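You operate a simulated robot arm through the tools that you are given. There is no shell and no other tool.

You run a simulated two-armed robot. Do the job below in one go: nothing can be reset, and whatever is moved stays where it is left.

## Task
Wipe up the spill on the top of the packing table with the striped cloth and put it back.

The check looks at the end state, three seconds after you hand in, the way a careful person would. Anything else that was tipped, shoved, dropped, spilled or broken makes it a failure. Flat cloth is picked up by pressing the open fingertips on it (5 to 10 N) and closing them slowly along it; thin cloth reads only 2 to 8 mm in the jaws.

## Robot
Two 7-joint arms with two-finger parallel grippers on one trunk, on a base that drives. Base frame: it is fixed to the floor where the robot stands at the start and does not move with it; the origin is under the middle of the robot, x ahead of it, y to its left, z up. Units: mm, degrees, N and s.
The left shoulder is at the start at [50, 187, 985], the right one opposite. With the tool pointing down near the work surface each hand reaches from about 100 to 660 mm from the robot's upright axis, wherever it stands, measured 20 degrees to its own side. Places, roughly: striped cloth [-2250, 0, 750]. Payload 3.43 kg a hand.
Tool frame (each hand has its own): the origin (TCP) lies between the finger pads and is the grasp point; the fingertips stand 30 mm ahead of it; z points along the fingers, y is the line along which they close. The gripper opens to 94 mm. The fingers are 28 mm wide and 10 mm thick; the gripper's body (50 by 96 mm) begins 55 mm behind the TCP.
Orientation is told as [roll, pitch, yaw] about the base's x, y, z axes, in that order, counted from this pose: with the fingers straight down and closing along the base's y, the tool's x points along the base's -x, its y along +y and its z along -z.

## Interface
- The arms move only by the tool send_rows. It takes "left_steps", "right_steps" or both (then of equal length, played together; a hand with none holds still); each is a list of rows, each a list of 7 numbers: the closure, from 0 (fully open) to 1 (shut), then the shift along the base's x, y, z in units of 25 mm (1.0 is 25 mm), then the turn, a rotation vector about the base's x, y, z in units of 5 degrees (1.0 is 5 degrees). In form: [[fingers, tx, ty, tz, wx, wy, wz], ...]. A call has 1 to 20 rows; each row shifts and turns the commanded pose from where the row before left it. A call with a number of a shift or a turn outside -1 to 1 is refused whole. Each row takes 0.2 s and may step no farther than 50 mm and 8.6 degrees from the row before; otherwise, or with a gripper value out of range, the whole call is refused. Where a pose cannot be reached the arm comes as near as it can. A force on the tool above 40 N (or 10 N above the force at the start of the call, whichever is more), or a blocked arm, ends the call early, and 0.2 s more pass. The fingers move at their own pace (about 153 mm/s each) and stop on an object; they squeeze with about 39 N. The grip force told is the motor's: it shows also when the fingers shut on nothing. Time passes only in rows, and 0.2 s behind the last, so rows that do not move let the fingers close. It gives the time, the measured TCP pose, the force on the tool (base axes), the opening and the grip force at its end, in the units of the frame above (readings bear some noise), with the torque about the TCP (base axes, N m) and any sound that the robot's microphone picked up, and new pictures: "views" is both (left out), scene, wrist or none (wrist: the cameras of the hands that moved).
- Cameras (640 x 400 px; columns grow to the right, rows downward): "scene" is now at [157.6, 5, 1155.5]; the picture's right is [0.05, -1.00, 0.00], its down [-0.51, -0.02, -0.86] and it looks along [0.86, 0.04, -0.51] (base axes); focal length 264 px, centre (320, 200). "left" rides on the left gripper at [76, -14, -102] in its tool frame; the picture's right is [0.18, 0.98, 0.00], its down [-0.75, 0.14, -0.64] and it looks along [-0.63, 0.12, 0.77] (tool axes); focal length 243 px, centre (320, 200). "right" rides on the right gripper at [76, 14, -103] in its tool frame; the picture's right is [-0.18, 0.98, 0.00], its down [-0.75, -0.14, -0.64] and it looks along [-0.63, -0.12, 0.77] (tool axes); focal length 243 px, centre (320, 200).
- move_column(by): slides the trunk up (or, below 0, down) by that many mm; the arms and the scene camera ride with it, the base frame stays. It gives what a move gives, with no picture.
- roll_base(legs): drives the robot by 1 to 6 legs, each [ahead, left, turn to the left] in mm, mm and degrees, along the robot's own axes; the way and the turn of a leg run together, so that a leg with both is an arc; at most 1500 mm and 180 degrees a leg. The arms and the cameras ride along, it lands a little off, and it stops where it bumps. It gives what a move gives, and a new picture of the scene camera.
- head_to(pan, tilt): turns the head with the scene camera to pan (to the left, within 80 degrees either way) and tilt (down, from -29 to 69), counted from straight ahead of the robot. It gives what a move gives, and a new picture of the scene camera.
- point_at(camera, pixels): there is no depth. For up to 12 entries [column, row, z] of the newest picture of that camera ("zoom" is the newest enlarged one), the place [x, y] in the base frame at which the ray of that pixel passes the height z, good to about 3 mm, but the place of the scene camera against the robot may be out by one fixed shift of up to 12 mm in any direction. The clock stands still meanwhile.
- enlarge(camera, box): a new picture of the part [left, top, right, bottom] of that camera's present view, enlarged. The clock stands still meanwhile.
- sign_off(): hands the job in; it is judged then, once.

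Leave the grippers open and the arms clear of the work at the hand-in unless told otherwise.

The tools are called by a JSON object that holds its "api" and its "payload". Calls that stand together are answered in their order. send_rows: Moves the arms, as the interface text tells. Its arguments: {"type":"object","properties":{"left_steps":{"type":"array","items":{"type":"array","items":{"type":"number"}}},"right_steps":{"type":"array","items":{"type":"array","items":{"type":"number"}}},"views":{"type":"string","enum":["both","scene","wrist","none"]}},"required":[]} The other tools are called the same way: move_column (by) slides the trunk up or down; roll_base (legs) drives the base; head_to (pan, tilt) turns the head that bears the scene camera; point_at (camera, pixels) gives the place at which the rays of pixels pass given heights; enlarge (camera, box) takes an enlarged picture of a part of a camera's view; sign_off () hands the job in.

At the start:

```text
time_s: 0.0
left_position: [510.0, 274.3, 943.5]
left_ee_rot: [0.0, -0.1, 0.1]
left_force: [0.4, -0.2, -0.1]
left_wrist_torque: [0.01, -0.01, -0.02]
left_finger_gap: 94.1
left_gripper_force: 0.1
right_position: [516.7, -212.2, 907.8]
right_ee_rot: [0.0, 0.0, 0.0]
right_force: [0.0, -0.1, 0.6]
right_wrist_torque: [-0.03, -0.02, 0.03]
right_finger_gap: 94.0
right_gripper_force: 0.1
trunk travel left (down, up): [-200.0, 232.0]
robot x, y, heading: [-1.9, 1.9, -0.2]
head pan, tilt: [2.7, 30.5]
```

scene: 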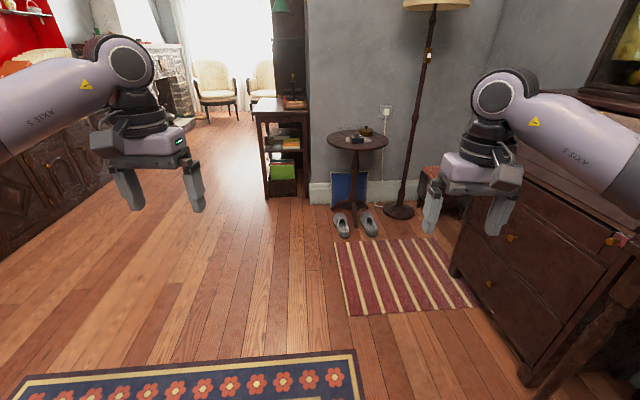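
right: 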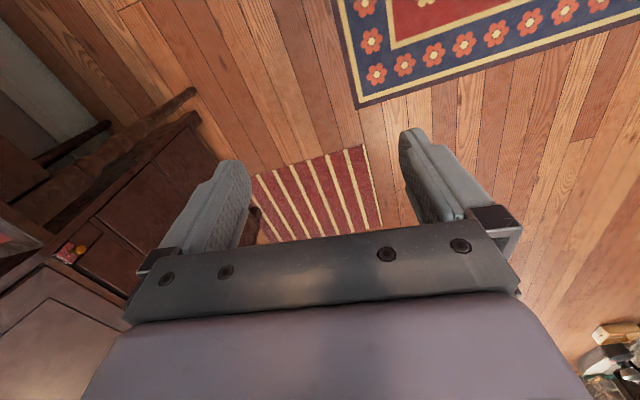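
left: 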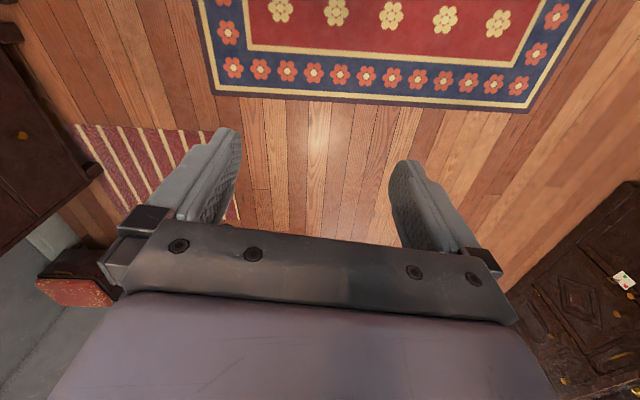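

I see the room ahead with no packing table; the cloth should be behind me at about x=-2250. First I look left and right with the head to check that there is room to turn.

{"api": "head_to", "payload": {"pan": -80, "tilt": 35}}

{"api": "head_to", "payload": {"pan": 80, "tilt": 35}}

```text
time_s: 1.6
left_position: [509.3, 274.3, 945.3]
left_ee_rot: [0.0, -0.1, 0.1]
left_force: [0.5, -0.3, -0.2]
left_wrist_torque: [0.01, -0.02, -0.04]
left_finger_gap: 93.9
left_gripper_force: 0.0
right_position: [517.5, -213.2, 908.5]
right_ee_rot: [0.0, 0.1, 0.1]
right_force: [-0.3, -0.9, -0.8]
right_wrist_torque: [-0.01, 0.02, -0.02]
right_finger_gap: 94.1
right_gripper_force: 0.0
trunk travel left (down, up): [-200.0, 232.0]
robot x, y, heading: [2.5, 1.3, 0.0]
head pan, tilt: [-80.0, 35.0]
```

scene: 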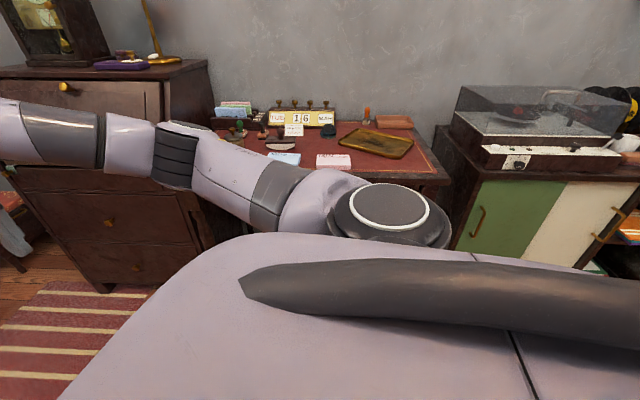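

```text
time_s: 4.0
left_position: [510.3, 274.2, 943.9]
left_ee_rot: [0.0, 0.0, 0.0]
left_force: [-0.6, -0.2, -0.1]
left_wrist_torque: [0.01, 0.01, 0.0]
left_finger_gap: 93.9
left_gripper_force: 0.0
right_position: [517.2, -212.6, 909.6]
right_ee_rot: [0.0, 0.0, -0.1]
right_force: [0.9, 0.6, 0.0]
right_wrist_torque: [-0.01, -0.04, 0.0]
right_finger_gap: 94.0
right_gripper_force: 0.2
trunk travel left (down, up): [-200.0, 232.0]
robot x, y, heading: [-0.5, 1.5, -0.2]
head pan, tilt: [80.0, 35.0]
```

scene: 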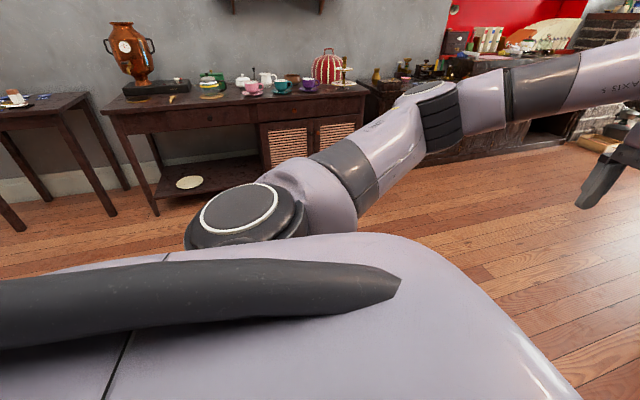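

To my left the nearest furniture is the sideboard with the cups, and the floor looks open. I measure its front edge (250,100) and legs (155,215) before turning left.

{"api": "point_at", "payload": {"camera": "scene", "pixels": [[215, 128, 700], [155, 215, 0], [20, 230, 0], [85, 100, 700]]}}

```text
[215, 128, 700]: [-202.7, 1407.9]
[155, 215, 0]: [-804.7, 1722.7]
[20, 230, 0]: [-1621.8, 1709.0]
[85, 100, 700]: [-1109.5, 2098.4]
```

The left side is free out to about y=1400. I turn left 90 degrees and look again before the rest.

{"api": "roll_base", "payload": {"legs": [[0, 0, 90]]}}

{"api": "head_to", "payload": {"pan": 75, "tilt": 30}}

```text
time_s: 8.3
left_position: [-283.7, 505.6, 943.8]
left_ee_rot: [0.0, 0.0, 91.1]
left_force: [0.0, 0.1, -0.9]
left_wrist_torque: [0.03, 0.0, 0.02]
left_finger_gap: 93.7
left_gripper_force: 0.0
right_position: [203.3, 521.0, 908.7]
right_ee_rot: [0.0, 0.0, 91.0]
right_force: [0.7, 1.0, -0.1]
right_wrist_torque: [0.0, -0.02, -0.02]
right_finger_gap: 94.1
right_gripper_force: 0.1
trunk travel left (down, up): [-200.0, 232.0]
robot x, y, heading: [-3.1, -1.6, 91.0]
head pan, tilt: [80.0, 35.0]
```

scene: 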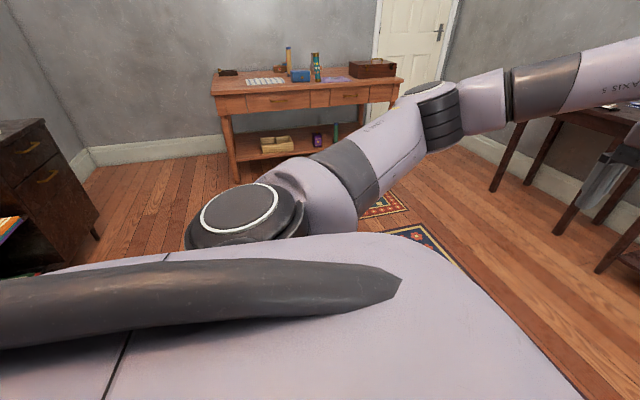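

```text
time_s: 8.9
left_position: [-284.3, 506.2, 943.8]
left_ee_rot: [0.1, 0.1, 91.2]
left_force: [0.3, -0.4, 0.7]
left_wrist_torque: [0.03, 0.01, 0.03]
left_finger_gap: 93.9
left_gripper_force: 0.0
right_position: [203.2, 520.4, 909.6]
right_ee_rot: [0.1, 0.0, 91.0]
right_force: [1.2, 0.3, -0.3]
right_wrist_torque: [0.01, 0.02, 0.02]
right_finger_gap: 93.9
right_gripper_force: 0.2
trunk travel left (down, up): [-200.0, 232.0]
robot x, y, heading: [0.8, -1.8, 91.1]
head pan, tilt: [75.0, 30.0]
```

scene: 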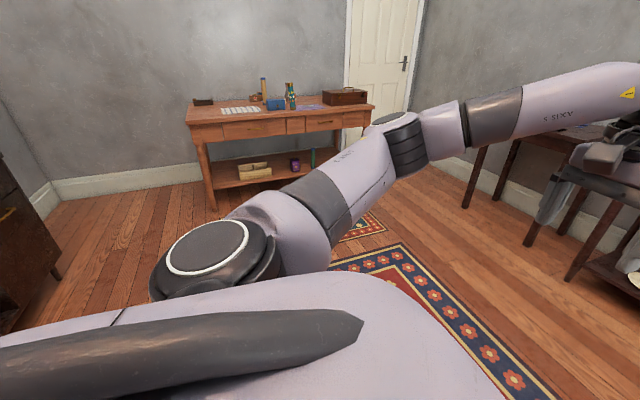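

Behind the start is a wooden table with a white-ish cloth at about (240,110) and several objects. The floor is clear. I finish the turn and face it.

{"api": "roll_base", "payload": {"legs": [[0, 0, 89]]}}

{"api": "head_to", "payload": {"pan": 0, "tilt": 20}}

{"api": "enlarge", "payload": {"camera": "scene", "box": [200, 80, 440, 230]}}

```text
time_s: 13.1
left_position: [-512.7, -269.2, 943.6]
left_ee_rot: [0.0, 0.1, 179.5]
left_force: [0.0, 0.4, -0.8]
left_wrist_torque: [-0.03, 0.0, 0.0]
left_finger_gap: 93.9
left_gripper_force: 0.0
right_position: [-514.1, 217.9, 908.8]
right_ee_rot: [0.0, 0.0, 179.4]
right_force: [-0.5, 0.0, 0.3]
right_wrist_torque: [0.05, 0.0, -0.02]
right_finger_gap: 94.2
right_gripper_force: 0.1
trunk travel left (down, up): [-200.0, 232.0]
robot x, y, heading: [-2.5, 0.2, 179.3]
head pan, tilt: [75.0, 30.0]
```

scene: 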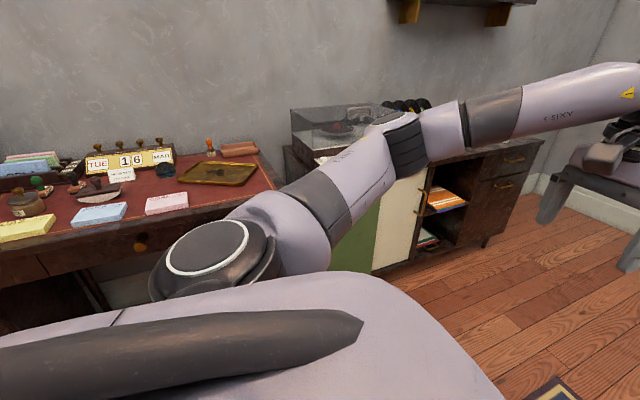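

```text
time_s: 14.6
left_position: [-513.3, -269.2, 943.5]
left_ee_rot: [0.0, 0.0, 179.5]
left_force: [0.4, 0.3, 0.1]
left_wrist_torque: [-0.02, -0.03, 0.02]
left_finger_gap: 94.0
left_gripper_force: 0.1
right_position: [-513.8, 217.8, 907.8]
right_ee_rot: [0.0, 0.0, 179.4]
right_force: [0.2, 0.4, 0.2]
right_wrist_torque: [-0.01, 0.04, -0.01]
right_finger_gap: 94.0
right_gripper_force: 0.2
trunk travel left (down, up): [-200.0, 232.0]
robot x, y, heading: [0.8, 3.3, 179.6]
head pan, tilt: [0.0, 20.0]
```

scene: 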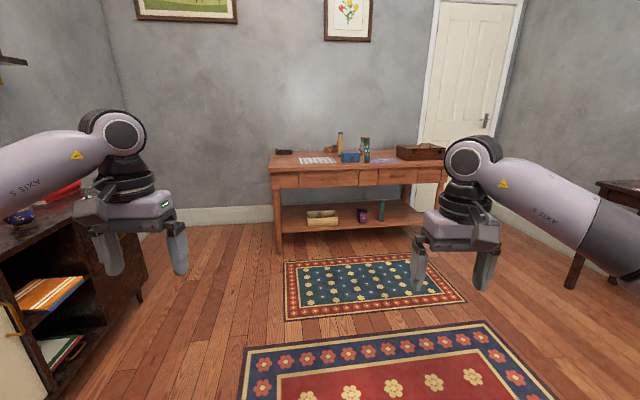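

```text
2.67 times, centred on (320, 155) of scene
```

zoom: 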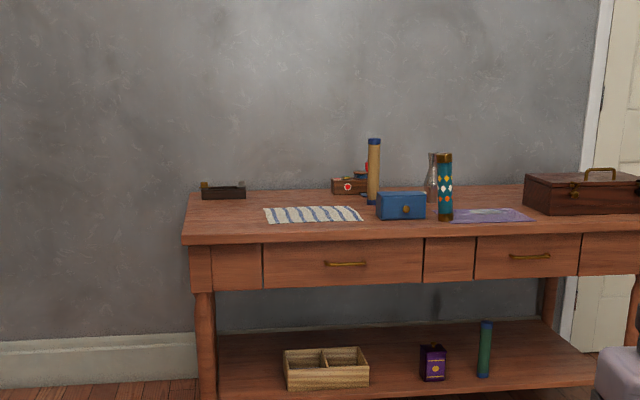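

The striped cloth lies at zoom (312,215); something purple is at (490,215), perhaps the spill. I measure the table's edge and items.

{"api": "point_at", "payload": {"camera": "zoom", "pixels": [[185, 240, 750], [560, 236, 750], [268, 207, 750], [350, 207, 750], [362, 219, 750], [270, 222, 750], [490, 215, 750], [445, 220, 750], [400, 219, 750], [208, 395, 0]]}}

```text
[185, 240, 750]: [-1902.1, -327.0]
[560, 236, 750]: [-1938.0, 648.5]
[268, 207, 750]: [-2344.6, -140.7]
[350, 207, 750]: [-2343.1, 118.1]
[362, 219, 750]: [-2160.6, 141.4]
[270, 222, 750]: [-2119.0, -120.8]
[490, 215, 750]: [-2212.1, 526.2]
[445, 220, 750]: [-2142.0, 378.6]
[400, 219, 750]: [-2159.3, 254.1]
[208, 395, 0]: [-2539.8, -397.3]
```

The table's front edge is at about x=-1920, cloth at about x -2120..-2340, y -140..140. I drive ahead 1150 mm, still well short of the table, and look closely.

{"api": "roll_base", "payload": {"legs": [[1150, -150, 0]]}}

{"api": "head_to", "payload": {"pan": 0, "tilt": 30}}

{"api": "enlarge", "payload": {"camera": "scene", "box": [200, 120, 440, 270]}}

```text
time_s: 20.3
left_position: [-1622.7, -142.7, 943.3]
left_ee_rot: [0.0, 0.0, -178.8]
left_force: [-0.3, -0.6, 0.1]
left_wrist_torque: [0.0, 0.03, -0.04]
left_finger_gap: 94.2
left_gripper_force: 0.1
right_position: [-1638.6, 345.2, 909.0]
right_ee_rot: [0.0, 0.1, -178.9]
right_force: [0.2, -0.8, -0.8]
right_wrist_torque: [0.01, -0.03, 0.01]
right_finger_gap: 93.9
right_gripper_force: 0.0
trunk travel left (down, up): [-200.0, 232.0]
robot x, y, heading: [-1112.2, 139.7, -178.8]
head pan, tilt: [0.0, 20.0]
```

scene: 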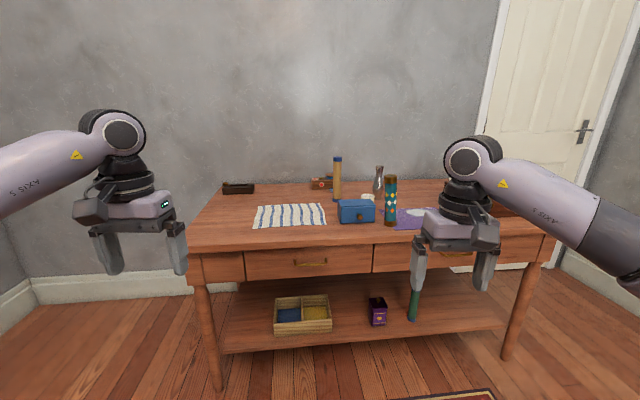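

```text
time_s: 21.0
left_position: [-1622.7, -141.8, 943.0]
left_ee_rot: [0.0, 0.0, -178.8]
left_force: [0.7, 0.6, 0.1]
left_wrist_torque: [-0.02, 0.0, 0.01]
left_finger_gap: 94.0
left_gripper_force: 0.0
right_position: [-1638.8, 345.2, 909.3]
right_ee_rot: [0.1, -0.1, -178.9]
right_force: [0.4, 0.6, -0.1]
right_wrist_torque: [-0.05, 0.03, -0.01]
right_finger_gap: 94.1
right_gripper_force: 0.1
trunk travel left (down, up): [-200.0, 232.0]
robot x, y, heading: [-1116.4, 140.3, -178.8]
head pan, tilt: [0.0, 30.0]
```

scene: 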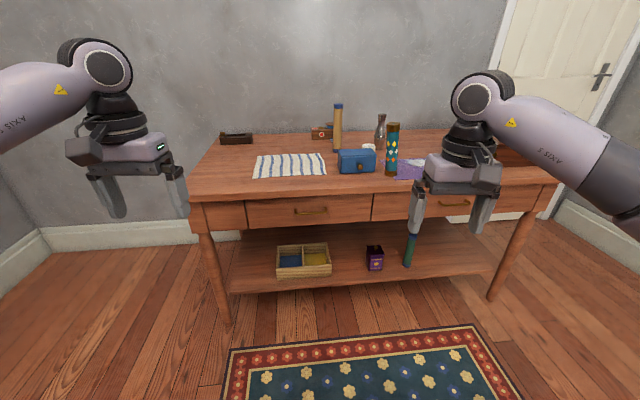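

```text
2.67 times, centred on (320, 195) of scene
```

zoom: 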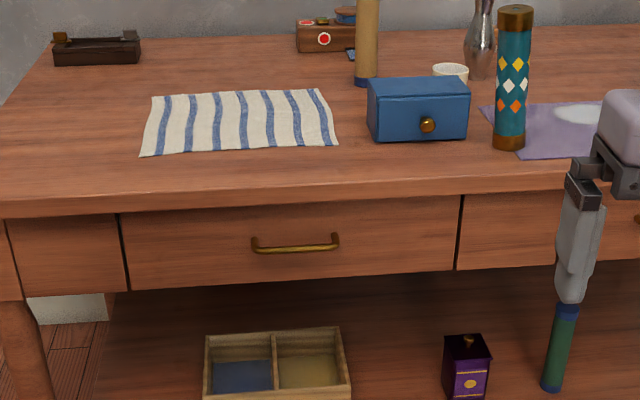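

I see the striped cloth, a blue box, a teal tube standing on a purple mat with a whitish patch, a cup, a metal vase, and a tan tube. The right hand hides the rest, so I raise the trunk and shift to the right to see the spill.

{"api": "move_column", "payload": {"by": 220}}

{"api": "roll_base", "payload": {"legs": [[100, -250, 0]]}}

{"api": "head_to", "payload": {"pan": 0, "tilt": 40}}

{"api": "enlarge", "payload": {"camera": "scene", "box": [200, 80, 440, 230]}}

```text
time_s: 23.4
left_position: [-1624.0, -141.0, 1162.8]
left_ee_rot: [0.0, 0.0, -178.8]
left_force: [-0.6, -0.6, -0.5]
left_wrist_torque: [-0.01, 0.02, 0.0]
left_finger_gap: 94.2
left_gripper_force: 0.0
right_position: [-1639.0, 344.7, 1128.9]
right_ee_rot: [-0.1, 0.0, -178.9]
right_force: [0.4, 0.1, 0.1]
right_wrist_torque: [-0.01, 0.01, -0.04]
right_finger_gap: 94.0
right_gripper_force: 0.1
trunk travel left (down, up): [-420.0, 12.0]
robot x, y, heading: [-1115.2, 143.1, -178.9]
head pan, tilt: [0.0, 30.0]
```

```text
time_s: 26.2
left_position: [-1729.1, 117.7, 1163.7]
left_ee_rot: [0.0, -0.1, -178.9]
left_force: [0.1, 0.3, -0.1]
left_wrist_torque: [0.0, 0.02, 0.01]
left_finger_gap: 94.0
left_gripper_force: 0.1
right_position: [-1742.8, 604.0, 1128.2]
right_ee_rot: [0.1, 0.1, -179.2]
right_force: [0.3, 0.9, -1.3]
right_wrist_torque: [-0.01, 0.01, -0.01]
right_finger_gap: 94.0
right_gripper_force: 0.0
trunk travel left (down, up): [-420.0, 12.0]
robot x, y, heading: [-1225.9, 398.8, -179.0]
head pan, tilt: [0.0, 30.0]
```

scene: 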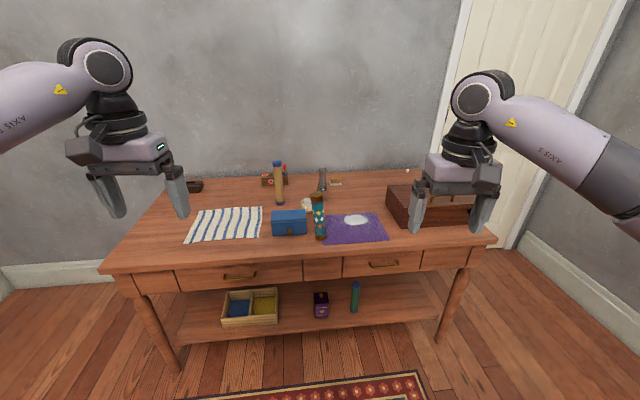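

```text
time_s: 27.0
left_position: [-1729.0, 118.4, 1163.3]
left_ee_rot: [0.1, 0.0, -179.0]
left_force: [-1.0, 0.2, -0.3]
left_wrist_torque: [0.03, 0.0, 0.01]
left_finger_gap: 93.9
left_gripper_force: 0.1
right_position: [-1742.3, 604.2, 1128.0]
right_ee_rot: [-0.1, 0.0, -179.2]
right_force: [-0.9, 0.7, 0.7]
right_wrist_torque: [0.01, 0.03, -0.01]
right_finger_gap: 93.9
right_gripper_force: 0.1
trunk travel left (down, up): [-420.0, 12.0]
robot x, y, heading: [-1224.1, 400.8, -179.2]
head pan, tilt: [0.0, 40.0]
```

scene: 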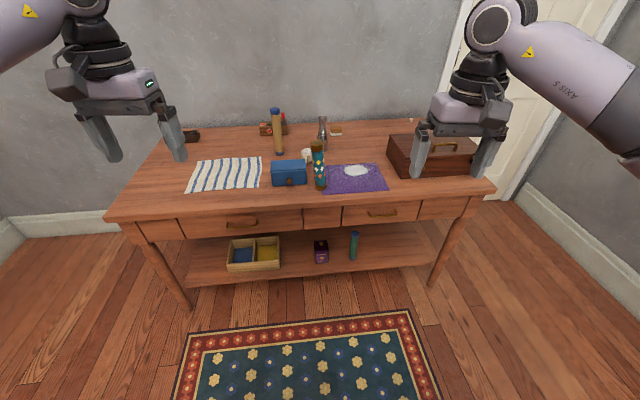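

```text
2.67 times, centred on (320, 155) of scene
```

zoom: 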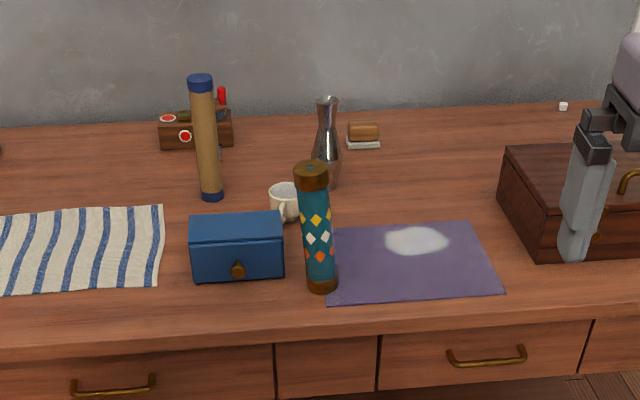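

A whitish patch lies on the purple mat at zoom (418,240); I check positions of the patch, the mat corners and the objects around it.

{"api": "point_at", "payload": {"camera": "zoom", "pixels": [[385, 241, 752], [450, 240, 752], [418, 226, 752], [418, 255, 752], [328, 304, 752], [498, 294, 752], [472, 222, 752], [322, 290, 752], [335, 228, 752], [555, 258, 752], [500, 205, 752], [283, 278, 752]]}}

{"api": "enlarge", "payload": {"camera": "scene", "box": [300, 130, 412, 200]}}

{"api": "enlarge", "payload": {"camera": "scene", "box": [150, 110, 310, 210]}}

```text
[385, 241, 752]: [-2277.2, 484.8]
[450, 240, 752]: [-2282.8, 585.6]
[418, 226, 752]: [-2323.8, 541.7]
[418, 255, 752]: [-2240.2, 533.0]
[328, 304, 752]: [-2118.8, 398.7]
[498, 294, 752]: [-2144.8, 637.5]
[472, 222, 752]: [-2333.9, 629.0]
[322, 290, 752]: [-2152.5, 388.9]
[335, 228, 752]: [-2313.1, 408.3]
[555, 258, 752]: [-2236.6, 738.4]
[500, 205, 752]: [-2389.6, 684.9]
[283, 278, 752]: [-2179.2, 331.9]
```

```text
5.71 times, centred on (356, 165) of scene
```

zoom: 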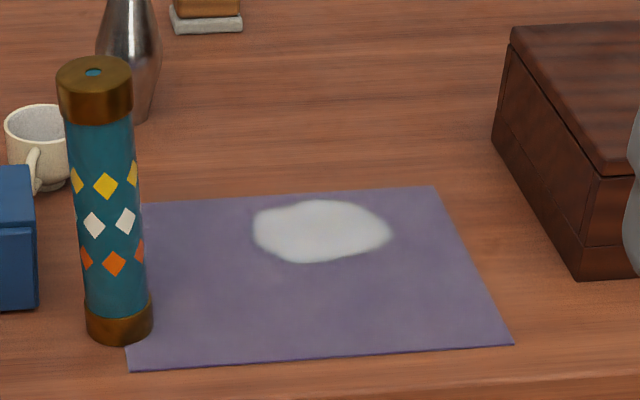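

```text
4.00 times, centred on (230, 160) of scene
```

zoom: 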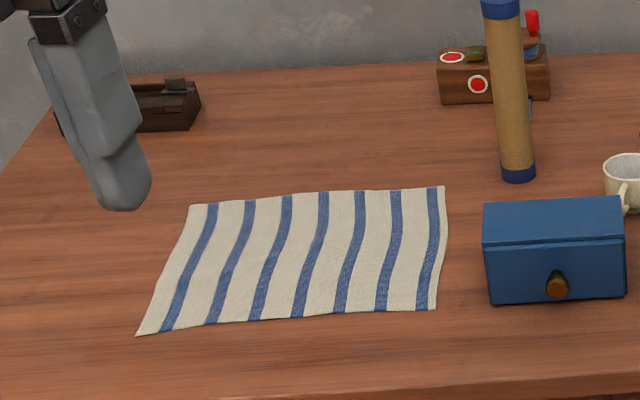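

The spill is a milky patch on the purple mat, centred about (-2280, 535), roughly 100 by 85 mm. Now I look down with the head to judge how close the base can come, and measure the table edge and cloth corners.

{"api": "head_to", "payload": {"pan": 0, "tilt": 69}}

{"api": "point_at", "payload": {"camera": "scene", "pixels": [[320, 50, 750], [320, 60, 750], [320, 70, 750], [320, 80, 750], [320, 300, 0], [320, 390, 0], [320, 390, 300]]}}

```text
time_s: 27.9
left_position: [-1729.9, 118.1, 1163.1]
left_ee_rot: [0.0, 0.0, -179.0]
left_force: [0.2, 0.1, -0.4]
left_wrist_torque: [-0.02, -0.02, 0.02]
left_finger_gap: 93.9
left_gripper_force: 0.1
right_position: [-1743.8, 604.7, 1128.2]
right_ee_rot: [-0.1, 0.0, -179.2]
right_force: [-0.1, 0.9, -0.2]
right_wrist_torque: [0.0, 0.02, 0.02]
right_finger_gap: 94.1
right_gripper_force: 0.1
trunk travel left (down, up): [-420.0, 12.0]
robot x, y, heading: [-1223.5, 399.0, -179.0]
head pan, tilt: [0.0, 68.8]
```

scene: 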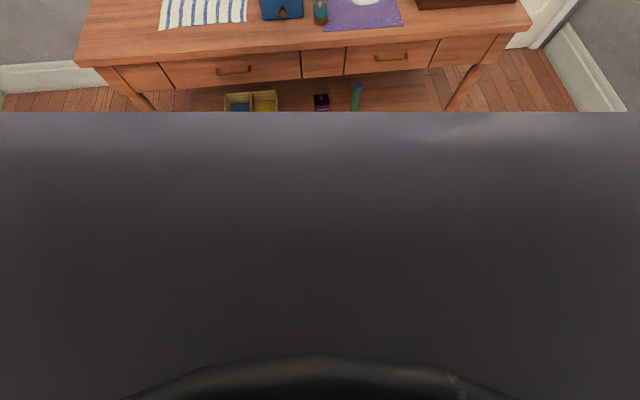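

```text
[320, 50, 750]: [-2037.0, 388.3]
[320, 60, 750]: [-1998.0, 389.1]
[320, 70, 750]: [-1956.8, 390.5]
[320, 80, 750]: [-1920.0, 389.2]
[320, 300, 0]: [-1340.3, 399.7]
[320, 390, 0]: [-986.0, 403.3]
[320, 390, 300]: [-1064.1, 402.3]
```

The table's near top edge is about row 47 in the picture (x about -2040), so there's more room than I thought. I retract both hands (column is up, so they stay above everything) before driving nearer.

{"api": "send_rows", "payload": {"left_steps": [[0, 1, 0, 0, 0, 0, 0], [0, 1, 0, 0, 0, 0, 0], [0, 1, 0, 0, 0, 0, 0], [0, 1, 0, 0, 0, 0, 0], [0, 1, 0, 0, 0, 0, 0], [0, 1, 0, 0, 0, 0, 0], [0, 1, 0, 0, 0, 0, 0], [0, 1, 0, 0, 0, 0, 0], [0, 1, 0, 0, 0, 0, 0]], "right_steps": [[0, 1, 0, 0, 0, 0, 0], [0, 1, 0, 0, 0, 0, 0], [0, 1, 0, 0, 0, 0, 0], [0, 1, 0, 0, 0, 0, 0], [0, 0, 0, 0, 0, 0, 0], [0, 0, 0, 0, 0, 0, 0], [0, 0, 0, 0, 0, 0, 0], [0, 0, 0, 0, 0, 0, 0], [0, 0, 0, 0, 0, 0, 0]], "views": "none"}}

{"api": "point_at", "payload": {"camera": "scene", "pixels": [[320, 47, 750], [85, 65, 750], [520, 28, 750], [160, 28, 750], [245, 20, 750], [328, 28, 750], [402, 25, 750]]}}

{"api": "head_to", "payload": {"pan": 60, "tilt": 35}}

```text
time_s: 29.9
left_position: [-1503.2, 117.7, 1165.8]
left_ee_rot: [0.0, 0.1, -179.0]
left_force: [-0.7, 0.2, 0.8]
left_wrist_torque: [-0.02, 0.02, 0.01]
left_finger_gap: 94.2
left_gripper_force: 0.0
right_position: [-1641.7, 604.3, 1128.3]
right_ee_rot: [0.1, 0.0, -179.1]
right_force: [-0.3, 0.1, 0.0]
right_wrist_torque: [0.02, 0.04, 0.0]
right_finger_gap: 93.9
right_gripper_force: 0.1
trunk travel left (down, up): [-420.0, 12.0]
robot x, y, heading: [-1223.8, 399.2, -179.0]
head pan, tilt: [0.0, 68.8]
```

```text
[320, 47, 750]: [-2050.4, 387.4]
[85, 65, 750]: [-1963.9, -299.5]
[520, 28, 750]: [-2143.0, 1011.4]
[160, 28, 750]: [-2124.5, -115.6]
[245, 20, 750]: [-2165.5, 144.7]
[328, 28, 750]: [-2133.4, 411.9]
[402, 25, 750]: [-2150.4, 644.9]
```

```text
time_s: 31.2
left_position: [-1505.0, 117.9, 1167.2]
left_ee_rot: [0.0, 0.0, -179.1]
left_force: [-0.2, 0.0, 0.2]
left_wrist_torque: [0.01, -0.01, 0.0]
left_finger_gap: 93.9
left_gripper_force: 0.1
right_position: [-1643.3, 605.6, 1128.4]
right_ee_rot: [0.0, 0.0, -179.1]
right_force: [-0.3, 0.2, 0.3]
right_wrist_torque: [0.02, 0.0, 0.02]
right_finger_gap: 93.9
right_gripper_force: 0.0
trunk travel left (down, up): [-420.0, 12.0]
robot x, y, heading: [-1226.0, 399.1, -179.2]
head pan, tilt: [60.0, 35.0]
```

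scene: 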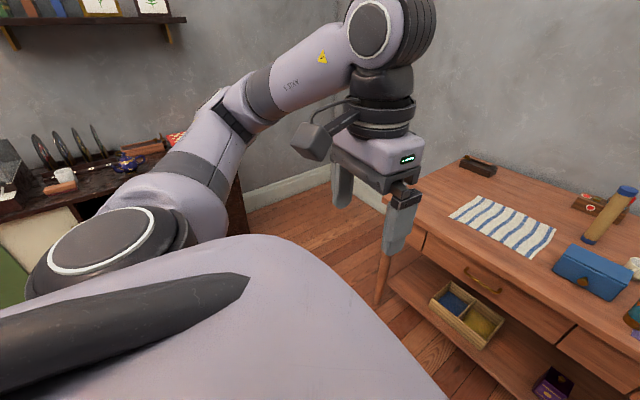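

The table stands turned by about 8 degrees (its edge runs from (-1964,-300) to (-2143,1011)). I check how far the left cabinet (corner near (165,140), (240,235)) and shelf (185,18) are before driving.

{"api": "point_at", "payload": {"camera": "scene", "pixels": [[165, 140, 850], [248, 230, 0], [185, 20, 1600], [450, 215, 752], [488, 196, 752], [556, 228, 752], [520, 255, 752], [378, 305, 0]]}}

```text
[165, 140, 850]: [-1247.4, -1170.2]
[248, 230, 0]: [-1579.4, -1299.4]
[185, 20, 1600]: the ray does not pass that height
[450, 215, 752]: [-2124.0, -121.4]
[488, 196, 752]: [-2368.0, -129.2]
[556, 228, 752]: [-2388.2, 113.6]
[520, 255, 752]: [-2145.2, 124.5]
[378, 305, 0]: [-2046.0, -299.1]
```

There is plenty of room on the left (cabinet at y<-1000). I drive to stand squarely before the cloth at a safe stand-off, then look.

{"api": "roll_base", "payload": {"legs": [[330, 400, 0], [0, 0, 7]]}}

{"api": "head_to", "payload": {"pan": 0, "tilt": 50}}

```text
time_s: 35.9
left_position: [-1786.9, -327.1, 1166.3]
left_ee_rot: [0.1, 0.1, -171.9]
left_force: [-0.6, -1.6, 0.1]
left_wrist_torque: [-0.03, 0.02, -0.02]
left_finger_gap: 94.1
left_gripper_force: 0.1
right_position: [-1981.5, 138.5, 1128.6]
right_ee_rot: [0.0, 0.0, -172.0]
right_force: [0.0, -0.7, -0.2]
right_wrist_torque: [0.0, 0.02, 0.01]
right_finger_gap: 94.0
right_gripper_force: 0.1
trunk travel left (down, up): [-420.0, 12.0]
robot x, y, heading: [-1542.5, -12.3, -172.3]
head pan, tilt: [60.0, 35.0]
```

scene: 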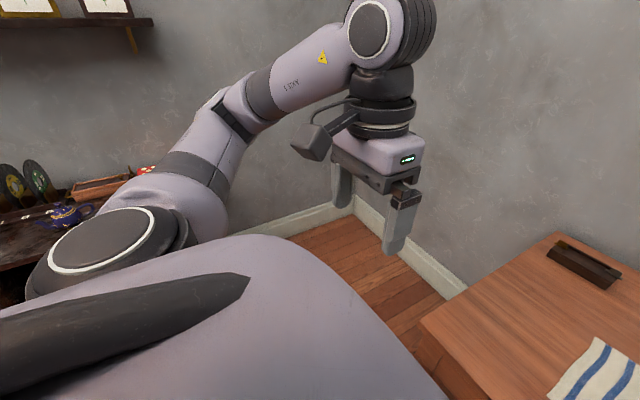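

```text
time_s: 37.2
left_position: [-1786.2, -327.5, 1166.2]
left_ee_rot: [0.1, 0.0, -171.9]
left_force: [-0.5, -0.5, 0.2]
left_wrist_torque: [0.01, 0.01, 0.0]
left_finger_gap: 93.9
left_gripper_force: 0.0
right_position: [-1982.4, 140.0, 1127.2]
right_ee_rot: [0.0, 0.0, -172.1]
right_force: [0.1, -0.3, 0.2]
right_wrist_torque: [0.0, 0.0, 0.03]
right_finger_gap: 93.9
right_gripper_force: 0.1
trunk travel left (down, up): [-420.0, 12.0]
robot x, y, heading: [-1542.2, -14.1, -172.0]
head pan, tilt: [0.0, 50.0]
```

scene: 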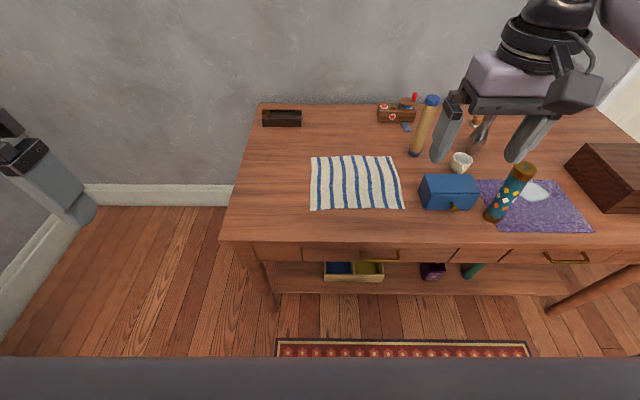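

Now square to the table. I measure the table edge, cloth corners and neighbouring objects from here.

{"api": "point_at", "payload": {"camera": "scene", "pixels": [[222, 238, 750], [420, 242, 750], [310, 157, 752], [310, 210, 752], [392, 156, 752], [404, 209, 752], [420, 208, 750], [493, 219, 750], [414, 156, 750], [460, 172, 750], [518, 193, 751], [550, 192, 751]]}}

{"api": "point_at", "payload": {"camera": "scene", "pixels": [[535, 182, 751], [537, 200, 751], [500, 232, 750], [592, 233, 750], [604, 214, 750], [568, 160, 850], [478, 155, 750]]}}

{"api": "enlarge", "payload": {"camera": "scene", "box": [220, 80, 460, 230]}}

```text
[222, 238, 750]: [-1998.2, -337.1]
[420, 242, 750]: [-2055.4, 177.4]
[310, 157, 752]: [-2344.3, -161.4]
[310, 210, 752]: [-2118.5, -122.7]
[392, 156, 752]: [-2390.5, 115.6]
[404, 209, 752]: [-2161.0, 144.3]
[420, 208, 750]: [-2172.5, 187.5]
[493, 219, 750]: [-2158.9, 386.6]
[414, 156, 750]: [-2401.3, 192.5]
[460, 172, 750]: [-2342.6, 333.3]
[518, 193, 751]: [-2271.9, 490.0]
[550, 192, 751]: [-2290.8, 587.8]
```

```text
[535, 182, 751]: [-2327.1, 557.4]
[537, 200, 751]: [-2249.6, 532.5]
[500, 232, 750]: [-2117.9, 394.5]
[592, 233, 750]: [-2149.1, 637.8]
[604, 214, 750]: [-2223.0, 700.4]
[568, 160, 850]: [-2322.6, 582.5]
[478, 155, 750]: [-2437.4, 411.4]
```

```text
2.67 times, centred on (340, 155) of scene
```

zoom: 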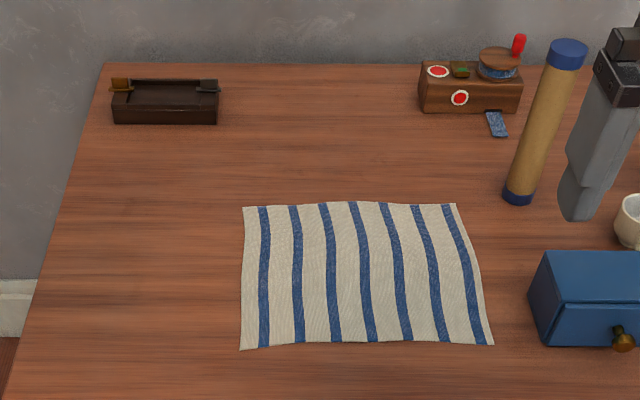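

The cloth's corners are about (-2344,-161), (-2118,-123), (-2161,144), (-2390,116). I will grip it about 60 mm in from the near edge at about (-2199,2). I drive 130 mm ahead and lower the trunk by 120.

{"api": "roll_base", "payload": {"legs": [[130, 0, 0]]}}

{"api": "move_column", "payload": {"by": -120}}

{"api": "head_to", "payload": {"pan": 0, "tilt": 55}}

```text
time_s: 38.5
left_position: [-1911.9, -345.7, 1165.0]
left_ee_rot: [0.0, 0.0, -171.9]
left_force: [0.1, -1.1, -0.5]
left_wrist_torque: [-0.02, -0.01, 0.02]
left_finger_gap: 93.8
left_gripper_force: 0.2
right_position: [-2108.4, 122.4, 1127.2]
right_ee_rot: [0.1, 0.1, -172.0]
right_force: [0.0, 0.5, -0.2]
right_wrist_torque: [-0.02, -0.04, 0.01]
right_finger_gap: 94.2
right_gripper_force: 0.0
trunk travel left (down, up): [-420.0, 12.0]
robot x, y, heading: [-1670.9, -31.8, -172.0]
head pan, tilt: [0.0, 50.0]
```

scene: 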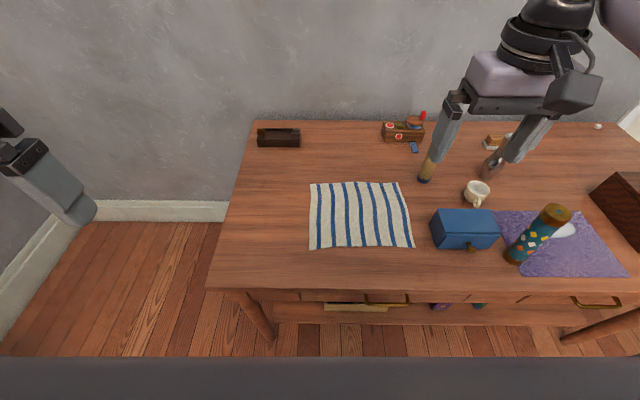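

```text
time_s: 40.0
left_position: [-1911.3, -346.3, 1046.6]
left_ee_rot: [0.0, -0.1, -172.0]
left_force: [-0.4, 0.4, 0.8]
left_wrist_torque: [-0.02, -0.01, 0.01]
left_finger_gap: 93.8
left_gripper_force: 0.2
right_position: [-2108.4, 121.9, 1008.2]
right_ee_rot: [0.1, 0.0, -172.0]
right_force: [-0.5, 0.6, 0.3]
right_wrist_torque: [0.02, -0.03, 0.01]
right_finger_gap: 93.7
right_gripper_force: 0.1
trunk travel left (down, up): [-300.0, 132.0]
robot x, y, heading: [-1663.2, -27.9, -172.0]
head pan, tilt: [0.0, 50.0]
```

```text
time_s: 40.6
left_position: [-1911.6, -344.8, 1046.4]
left_ee_rot: [0.0, 0.0, -172.0]
left_force: [0.1, 0.5, -0.4]
left_wrist_torque: [0.0, -0.02, -0.05]
left_finger_gap: 94.0
left_gripper_force: 0.1
right_position: [-2107.7, 121.3, 1008.3]
right_ee_rot: [0.0, -0.1, -172.0]
right_force: [0.3, 0.2, -0.6]
right_wrist_torque: [-0.01, 0.0, 0.0]
right_finger_gap: 93.8
right_gripper_force: 0.0
trunk travel left (down, up): [-300.0, 132.0]
robot x, y, heading: [-1665.6, -32.4, -172.1]
head pan, tilt: [0.0, 55.0]
```

scene: 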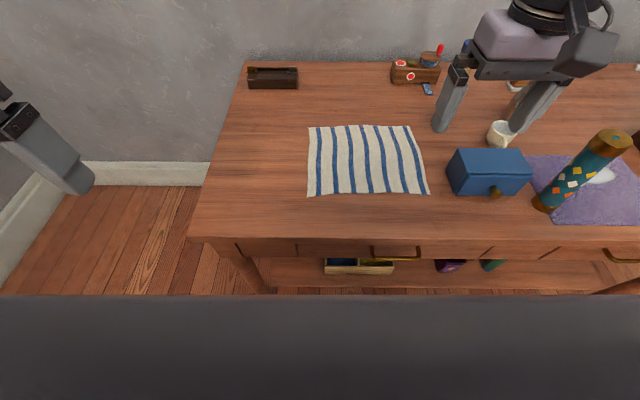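

Cloth in clear view. I move the right hand over (-2199,2) at height, then lower to about z=883, with the wrist picture.

{"api": "send_rows", "payload": {"right_steps": [[0, -0.73, -0.955, 0, 0, 0, 0], [0, -0.73, -0.955, 0, 0, 0, 0], [0, -0.73, -0.955, 0, 0, 0, 0], [0, -0.73, -0.955, 0, 0, 0, 0], [0, -0.73, -0.955, 0, 0, 0, 0], [0, 0, 0, -1, 0, 0, 0], [0, 0, 0, -1, 0, 0, 0], [0, 0, 0, -1, 0, 0, 0], [0, 0, 0, -1, 0, 0, 0], [0, 0, 0, -1, 0, 0, 0]], "views": "both"}}

```text
time_s: 42.8
left_position: [-1912.5, -345.2, 1045.9]
left_ee_rot: [0.0, 0.0, -172.0]
left_force: [-0.6, -0.9, 0.1]
left_wrist_torque: [0.0, 0.04, 0.02]
left_finger_gap: 94.0
left_gripper_force: 0.0
right_position: [-2198.0, 1.9, 882.3]
right_ee_rot: [0.0, -0.1, -172.0]
right_force: [0.0, 0.5, -0.8]
right_wrist_torque: [0.0, 0.0, -0.06]
right_finger_gap: 94.0
right_gripper_force: 0.1
trunk travel left (down, up): [-300.0, 132.0]
robot x, y, heading: [-1665.9, -28.3, -172.1]
head pan, tilt: [0.0, 55.0]
```

scene: 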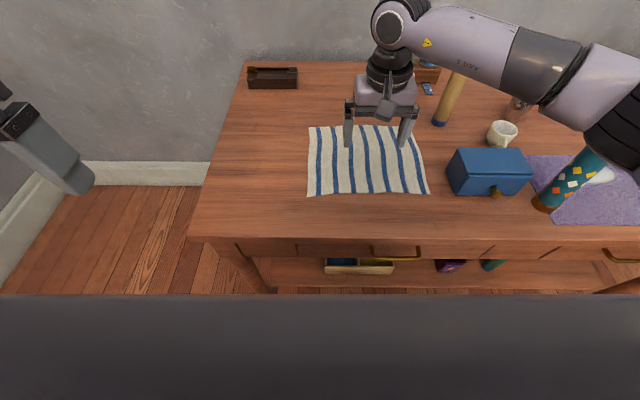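
right: 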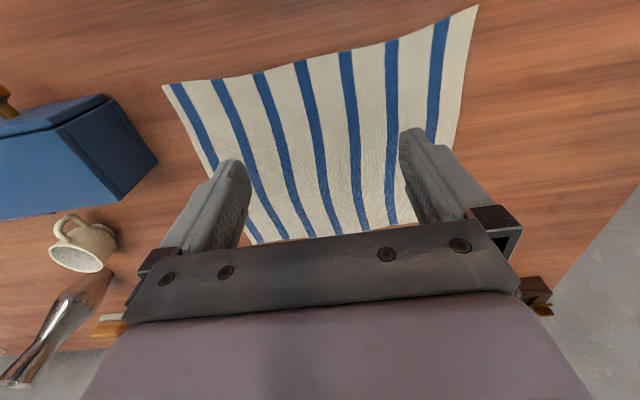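

The wrist picture (upside-down: its top is toward me) shows the fingers over the cloth. I measure the cloth from this more accurate camera.

{"api": "point_at", "payload": {"camera": "right", "pixels": [[163, 85, 751], [478, 6, 751], [320, 52, 751], [250, 243, 751], [158, 162, 750], [320, 150, 751]]}}

```text
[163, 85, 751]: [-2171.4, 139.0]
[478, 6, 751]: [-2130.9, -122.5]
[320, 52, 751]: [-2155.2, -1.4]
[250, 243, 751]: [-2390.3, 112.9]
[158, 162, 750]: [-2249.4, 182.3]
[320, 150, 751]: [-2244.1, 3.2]
```

The grip point is 45 mm in from the near edge: good. I lower to about z=787 (tips just above the cloth), then feel for contact.

{"api": "send_rows", "payload": {"right_steps": [[0, 0, 0, -1, 0, 0, 0], [0, 0, 0, -1, 0, 0, 0], [0, 0, 0, -1, 0, 0, 0], [0, 0, 0, -0.6, 0, 0, 0], [0, 0, 0, -0.2, 0, 0, 0], [0, 0, 0, 0, 0, 0, 0]], "views": "wrist"}}

```text
time_s: 44.2
left_position: [-1911.5, -344.6, 1046.5]
left_ee_rot: [-0.1, 0.0, -172.0]
left_force: [0.1, -0.7, 0.0]
left_wrist_torque: [0.0, 0.03, -0.02]
left_finger_gap: 93.9
left_gripper_force: 0.1
right_position: [-2199.2, -0.4, 787.2]
right_ee_rot: [0.0, 0.0, -171.9]
right_force: [0.2, 0.2, 0.1]
right_wrist_torque: [0.01, 0.03, -0.02]
right_finger_gap: 94.0
right_gripper_force: 0.1
trunk travel left (down, up): [-300.0, 132.0]
robot x, y, heading: [-1667.2, -34.3, -172.1]
head pan, tilt: [0.0, 55.0]
```

right: 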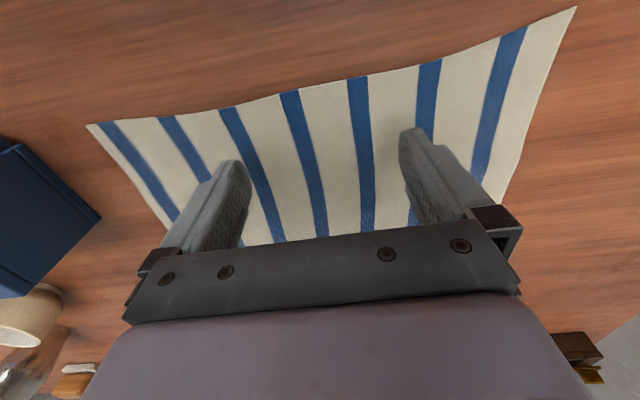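

No contact yet at z=787. I go down in small steps.

{"api": "send_rows", "payload": {"right_steps": [[0, 0, 0, -0.1, 0, 0, 0], [0, 0, 0, -0.1, 0, 0, 0], [0, 0, 0, 0, 0, 0, 0]], "views": "none"}}

```text
time_s: 45.0
left_position: [-1910.9, -345.1, 1045.8]
left_ee_rot: [-0.1, 0.0, -172.1]
left_force: [0.9, 0.6, -0.1]
left_wrist_torque: [0.01, 0.04, -0.01]
left_finger_gap: 93.9
left_gripper_force: 0.0
right_position: [-2198.5, 0.6, 782.6]
right_ee_rot: [0.0, 0.1, -172.2]
right_force: [-0.4, 0.2, -0.7]
right_wrist_torque: [0.03, 0.01, 0.05]
right_finger_gap: 94.1
right_gripper_force: 0.0
trunk travel left (down, up): [-300.0, 132.0]
robot x, y, heading: [-1666.9, -28.0, -171.7]
head pan, tilt: [0.0, 55.0]
```

Still no force at z=782.6. A little lower.

{"api": "send_rows", "payload": {"right_steps": [[0, 0, 0, -0.1, 0, 0, 0], [0, 0, 0, 0, 0, 0, 0]], "views": "none"}}

```text
time_s: 45.6
left_position: [-1912.1, -344.9, 1047.0]
left_ee_rot: [0.1, 0.0, -172.0]
left_force: [-0.4, -0.2, 0.2]
left_wrist_torque: [-0.02, -0.02, -0.01]
left_finger_gap: 94.4
left_gripper_force: 0.0
right_position: [-2198.6, 0.3, 779.9]
right_ee_rot: [0.0, 0.1, -172.0]
right_force: [-0.5, 0.1, -0.2]
right_wrist_torque: [0.01, 0.02, -0.02]
right_finger_gap: 94.0
right_gripper_force: 0.0
trunk travel left (down, up): [-300.0, 132.0]
robot x, y, heading: [-1666.7, -29.9, -172.1]
head pan, tilt: [0.0, 55.0]
```

No force at 779.9 either. Another small step.

{"api": "send_rows", "payload": {"right_steps": [[0, 0, 0, -0.1, 0, 0, 0], [0, 0, 0, 0, 0, 0, 0]], "views": "none"}}

```text
time_s: 46.2
left_position: [-1912.0, -345.5, 1046.5]
left_ee_rot: [-0.1, 0.1, -172.0]
left_force: [-0.1, -0.5, -0.3]
left_wrist_torque: [-0.01, 0.0, 0.01]
left_finger_gap: 93.9
left_gripper_force: 0.0
right_position: [-2198.3, 1.5, 779.2]
right_ee_rot: [0.0, 0.1, -172.0]
right_force: [0.0, -0.2, -0.4]
right_wrist_torque: [0.01, 0.0, -0.03]
right_finger_gap: 93.8
right_gripper_force: 0.0
trunk travel left (down, up): [-300.0, 132.0]
robot x, y, heading: [-1669.8, -32.9, -172.1]
head pan, tilt: [0.0, 55.0]
```

Still nothing; one more step.

{"api": "send_rows", "payload": {"right_steps": [[0, 0, 0, -0.1, 0, 0, 0], [0, 0, 0, 0, 0, 0, 0]], "views": "wrist"}}

```text
time_s: 46.8
left_position: [-1910.5, -344.5, 1046.8]
left_ee_rot: [0.0, 0.0, -171.9]
left_force: [-0.4, -0.4, -0.1]
left_wrist_torque: [0.02, 0.02, 0.0]
left_finger_gap: 93.8
left_gripper_force: 0.0
right_position: [-2198.1, 1.7, 775.3]
right_ee_rot: [0.1, -0.1, -172.1]
right_force: [0.4, 0.4, -0.1]
right_wrist_torque: [0.04, 0.01, -0.01]
right_finger_gap: 93.7
right_gripper_force: 0.1
trunk travel left (down, up): [-300.0, 132.0]
robot x, y, heading: [-1665.8, -32.7, -172.0]
head pan, tilt: [0.0, 55.0]
```

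right: 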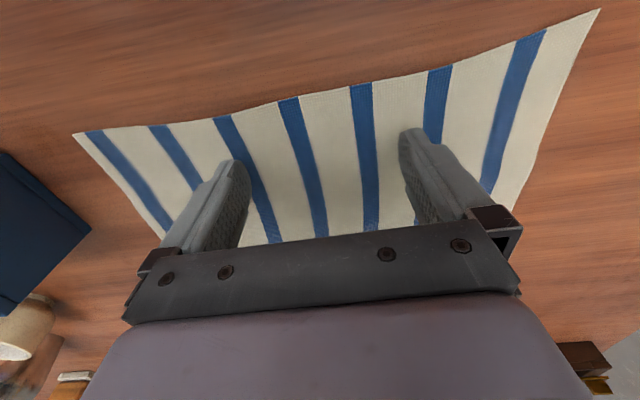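

Tips at 745 and no contact, so the table top is lower than 750. I keep going in small steps.

{"api": "send_rows", "payload": {"right_steps": [[0, 0, 0, -0.1, 0, 0, 0], [0, 0, 0, -0.1, 0, 0, 0], [0, 0, 0, 0, 0, 0, 0]], "views": "none"}}

```text
time_s: 47.6
left_position: [-1911.0, -345.8, 1046.0]
left_ee_rot: [0.1, -0.1, -171.9]
left_force: [-0.1, -0.5, 0.3]
left_wrist_torque: [-0.01, 0.04, -0.01]
left_finger_gap: 94.0
left_gripper_force: 0.1
right_position: [-2199.1, 0.6, 771.6]
right_ee_rot: [0.0, 0.0, -171.9]
right_force: [2.7, 1.1, 9.0]
right_wrist_torque: [0.03, -0.06, 0.01]
right_finger_gap: 94.2
right_gripper_force: 0.0
trunk travel left (down, up): [-300.0, 132.0]
robot x, y, heading: [-1664.4, -32.7, -172.1]
head pan, tilt: [0.0, 55.0]
```

Contact with 9 N at TCP z=771.6 (table top about 741). Now I close the fingers slowly along the cloth.

{"api": "send_rows", "payload": {"right_steps": [[0.05, 0, 0, 0, 0, 0, 0], [0.1, 0, 0, 0, 0, 0, 0], [0.15, 0, 0, 0, 0, 0, 0], [0.2, 0, 0, 0, 0, 0, 0], [0.25, 0, 0, 0, 0, 0, 0], [0.3, 0, 0, 0, 0, 0, 0], [0.35, 0, 0, 0, 0, 0, 0], [0.4, 0, 0, 0, 0, 0, 0]], "views": "wrist"}}

```text
time_s: 49.4
left_position: [-1911.0, -344.4, 1046.0]
left_ee_rot: [0.1, -0.2, -172.0]
left_force: [0.6, 0.1, 0.5]
left_wrist_torque: [-0.02, 0.03, -0.01]
left_finger_gap: 94.0
left_gripper_force: 0.1
right_position: [-2198.2, 0.7, 771.7]
right_ee_rot: [0.1, -0.1, -172.1]
right_force: [0.2, 0.5, 17.2]
right_wrist_torque: [0.02, -0.07, -0.02]
right_finger_gap: 54.3
right_gripper_force: 0.0
trunk travel left (down, up): [-300.0, 132.0]
robot x, y, heading: [-1667.1, -30.8, -171.9]
head pan, tilt: [0.0, 55.0]
```

right: 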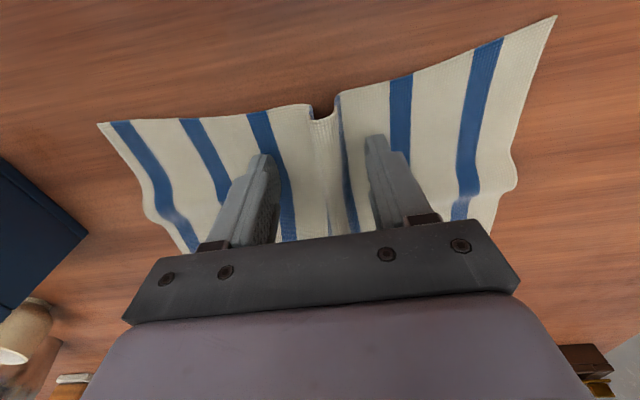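

The cloth is gathering between the fingers; the press rose to 17 N so I ease up about 1.5 mm and continue closing slowly.

{"api": "send_rows", "payload": {"right_steps": [[0.43, 0, 0, 0.05, 0, 0, 0], [0.47, 0, 0, 0, 0, 0, 0], [0.52, 0, 0, 0, 0, 0, 0], [0.57, 0, 0, 0, 0, 0, 0], [0.62, 0, 0, 0, 0, 0, 0], [0.67, 0, 0, 0, 0, 0, 0], [0.72, 0, 0, 0, 0, 0, 0]], "views": "wrist"}}

```text
time_s: 51.0
left_position: [-1910.8, -344.3, 1046.6]
left_ee_rot: [0.1, 0.0, -171.9]
left_force: [0.2, -0.4, -0.2]
left_wrist_torque: [0.02, 0.0, 0.0]
left_finger_gap: 93.8
left_gripper_force: 0.0
right_position: [-2197.3, 1.3, 771.4]
right_ee_rot: [0.0, 0.0, -172.0]
right_force: [0.5, 0.0, 3.7]
right_wrist_torque: [-0.02, -0.01, 0.0]
right_finger_gap: 26.0
right_gripper_force: 0.1
trunk travel left (down, up): [-300.0, 132.0]
robot x, y, heading: [-1668.0, -33.4, -172.0]
head pan, tilt: [0.0, 55.0]
```

right: 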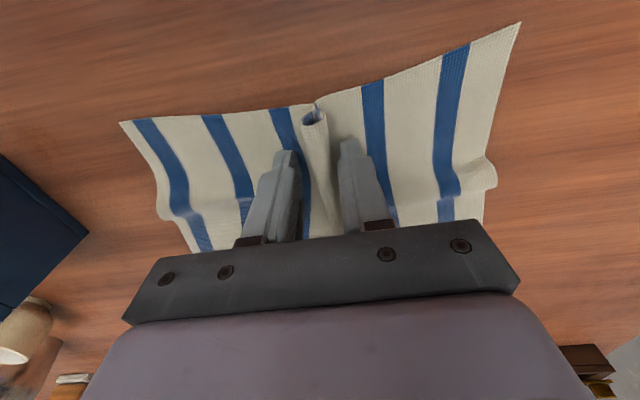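

A clear ridge of cloth is forming between the fingers. The press is 3.7 N, so I lower a hair and finish closing.

{"api": "send_rows", "payload": {"right_steps": [[0.76, 0, 0, -0.03, 0, 0, 0], [0.8, 0, 0, 0, 0, 0, 0], [0.84, 0, 0, 0, 0, 0, 0], [0.88, 0, 0, 0, 0, 0, 0], [0.92, 0, 0, 0, 0, 0, 0], [0.96, 0, 0, 0, 0, 0, 0], [1, 0, 0, 0, 0, 0, 0], [1, 0, 0, 0, 0, 0, 0], [1, 0, 0, 0, 0, 0, 0]], "views": "wrist"}}

```text
time_s: 53.0
left_position: [-1910.8, -345.2, 1046.9]
left_ee_rot: [0.0, -0.2, -172.0]
left_force: [-0.2, 0.3, -0.5]
left_wrist_torque: [0.02, -0.03, 0.03]
left_finger_gap: 93.9
left_gripper_force: 0.2
right_position: [-2197.5, 1.3, 771.9]
right_ee_rot: [-0.1, -0.1, -172.0]
right_force: [-2.5, -0.1, 14.9]
right_wrist_torque: [-0.03, 0.01, -0.02]
right_finger_gap: 6.4
right_gripper_force: 39.0
trunk travel left (down, up): [-300.0, 132.0]
robot x, y, heading: [-1664.2, -27.2, -172.0]
head pan, tilt: [0.0, 55.0]
```

right: 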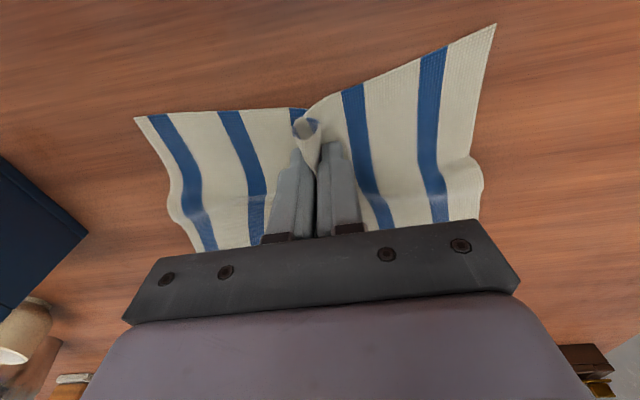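

Gap 6.4 mm with 39 N: the cloth is held. I lift straight up slowly about 300 mm, watching.

{"api": "send_rows", "payload": {"right_steps": [[1, 0, 0, 0.3, 0, 0, 0], [1, 0, 0, 0.6, 0, 0, 0], [1, 0, 0, 0.8, 0, 0, 0], [1, 0, 0, 0.8, 0, 0, 0], [1, 0, 0, 0.8, 0, 0, 0], [1, 0, 0, 0.8, 0, 0, 0], [1, 0, 0, 0.8, 0, 0, 0], [1, 0, 0, 0.8, 0, 0, 0], [1, 0, 0, 0.8, 0, 0, 0], [1, 0, 0, 0.8, 0, 0, 0], [1, 0, 0, 0.8, 0, 0, 0], [1, 0, 0, 0.8, 0, 0, 0], [1, 0, 0, 0.8, 0, 0, 0], [1, 0, 0, 0.8, 0, 0, 0], [1, 0, 0, 0.8, 0, 0, 0]], "views": "both"}}

```text
time_s: 56.2
left_position: [-1911.2, -345.5, 1045.8]
left_ee_rot: [0.0, 0.1, -172.0]
left_force: [0.1, 0.1, -0.4]
left_wrist_torque: [0.01, 0.0, 0.04]
left_finger_gap: 94.2
left_gripper_force: 0.0
right_position: [-2197.5, 0.5, 1054.5]
right_ee_rot: [0.0, 0.1, -172.0]
right_force: [-0.5, -0.4, 0.3]
right_wrist_torque: [-0.01, 0.0, -0.02]
right_finger_gap: 6.6
right_gripper_force: 38.7
trunk travel left (down, up): [-300.0, 132.0]
robot x, y, heading: [-1663.0, -29.8, -172.4]
head pan, tilt: [0.0, 55.0]
```

scene: 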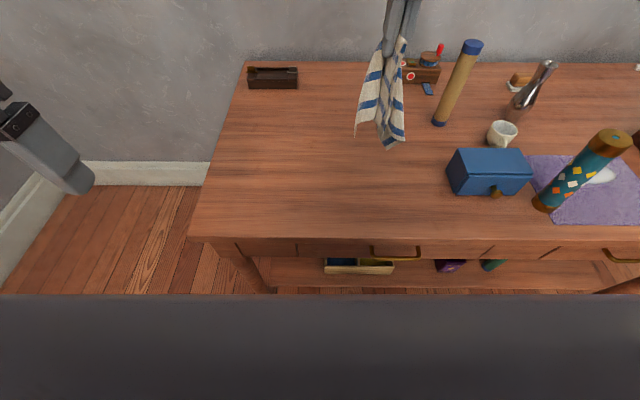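
right: 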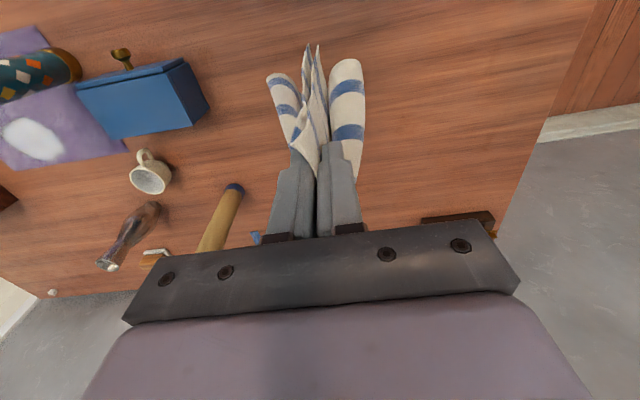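

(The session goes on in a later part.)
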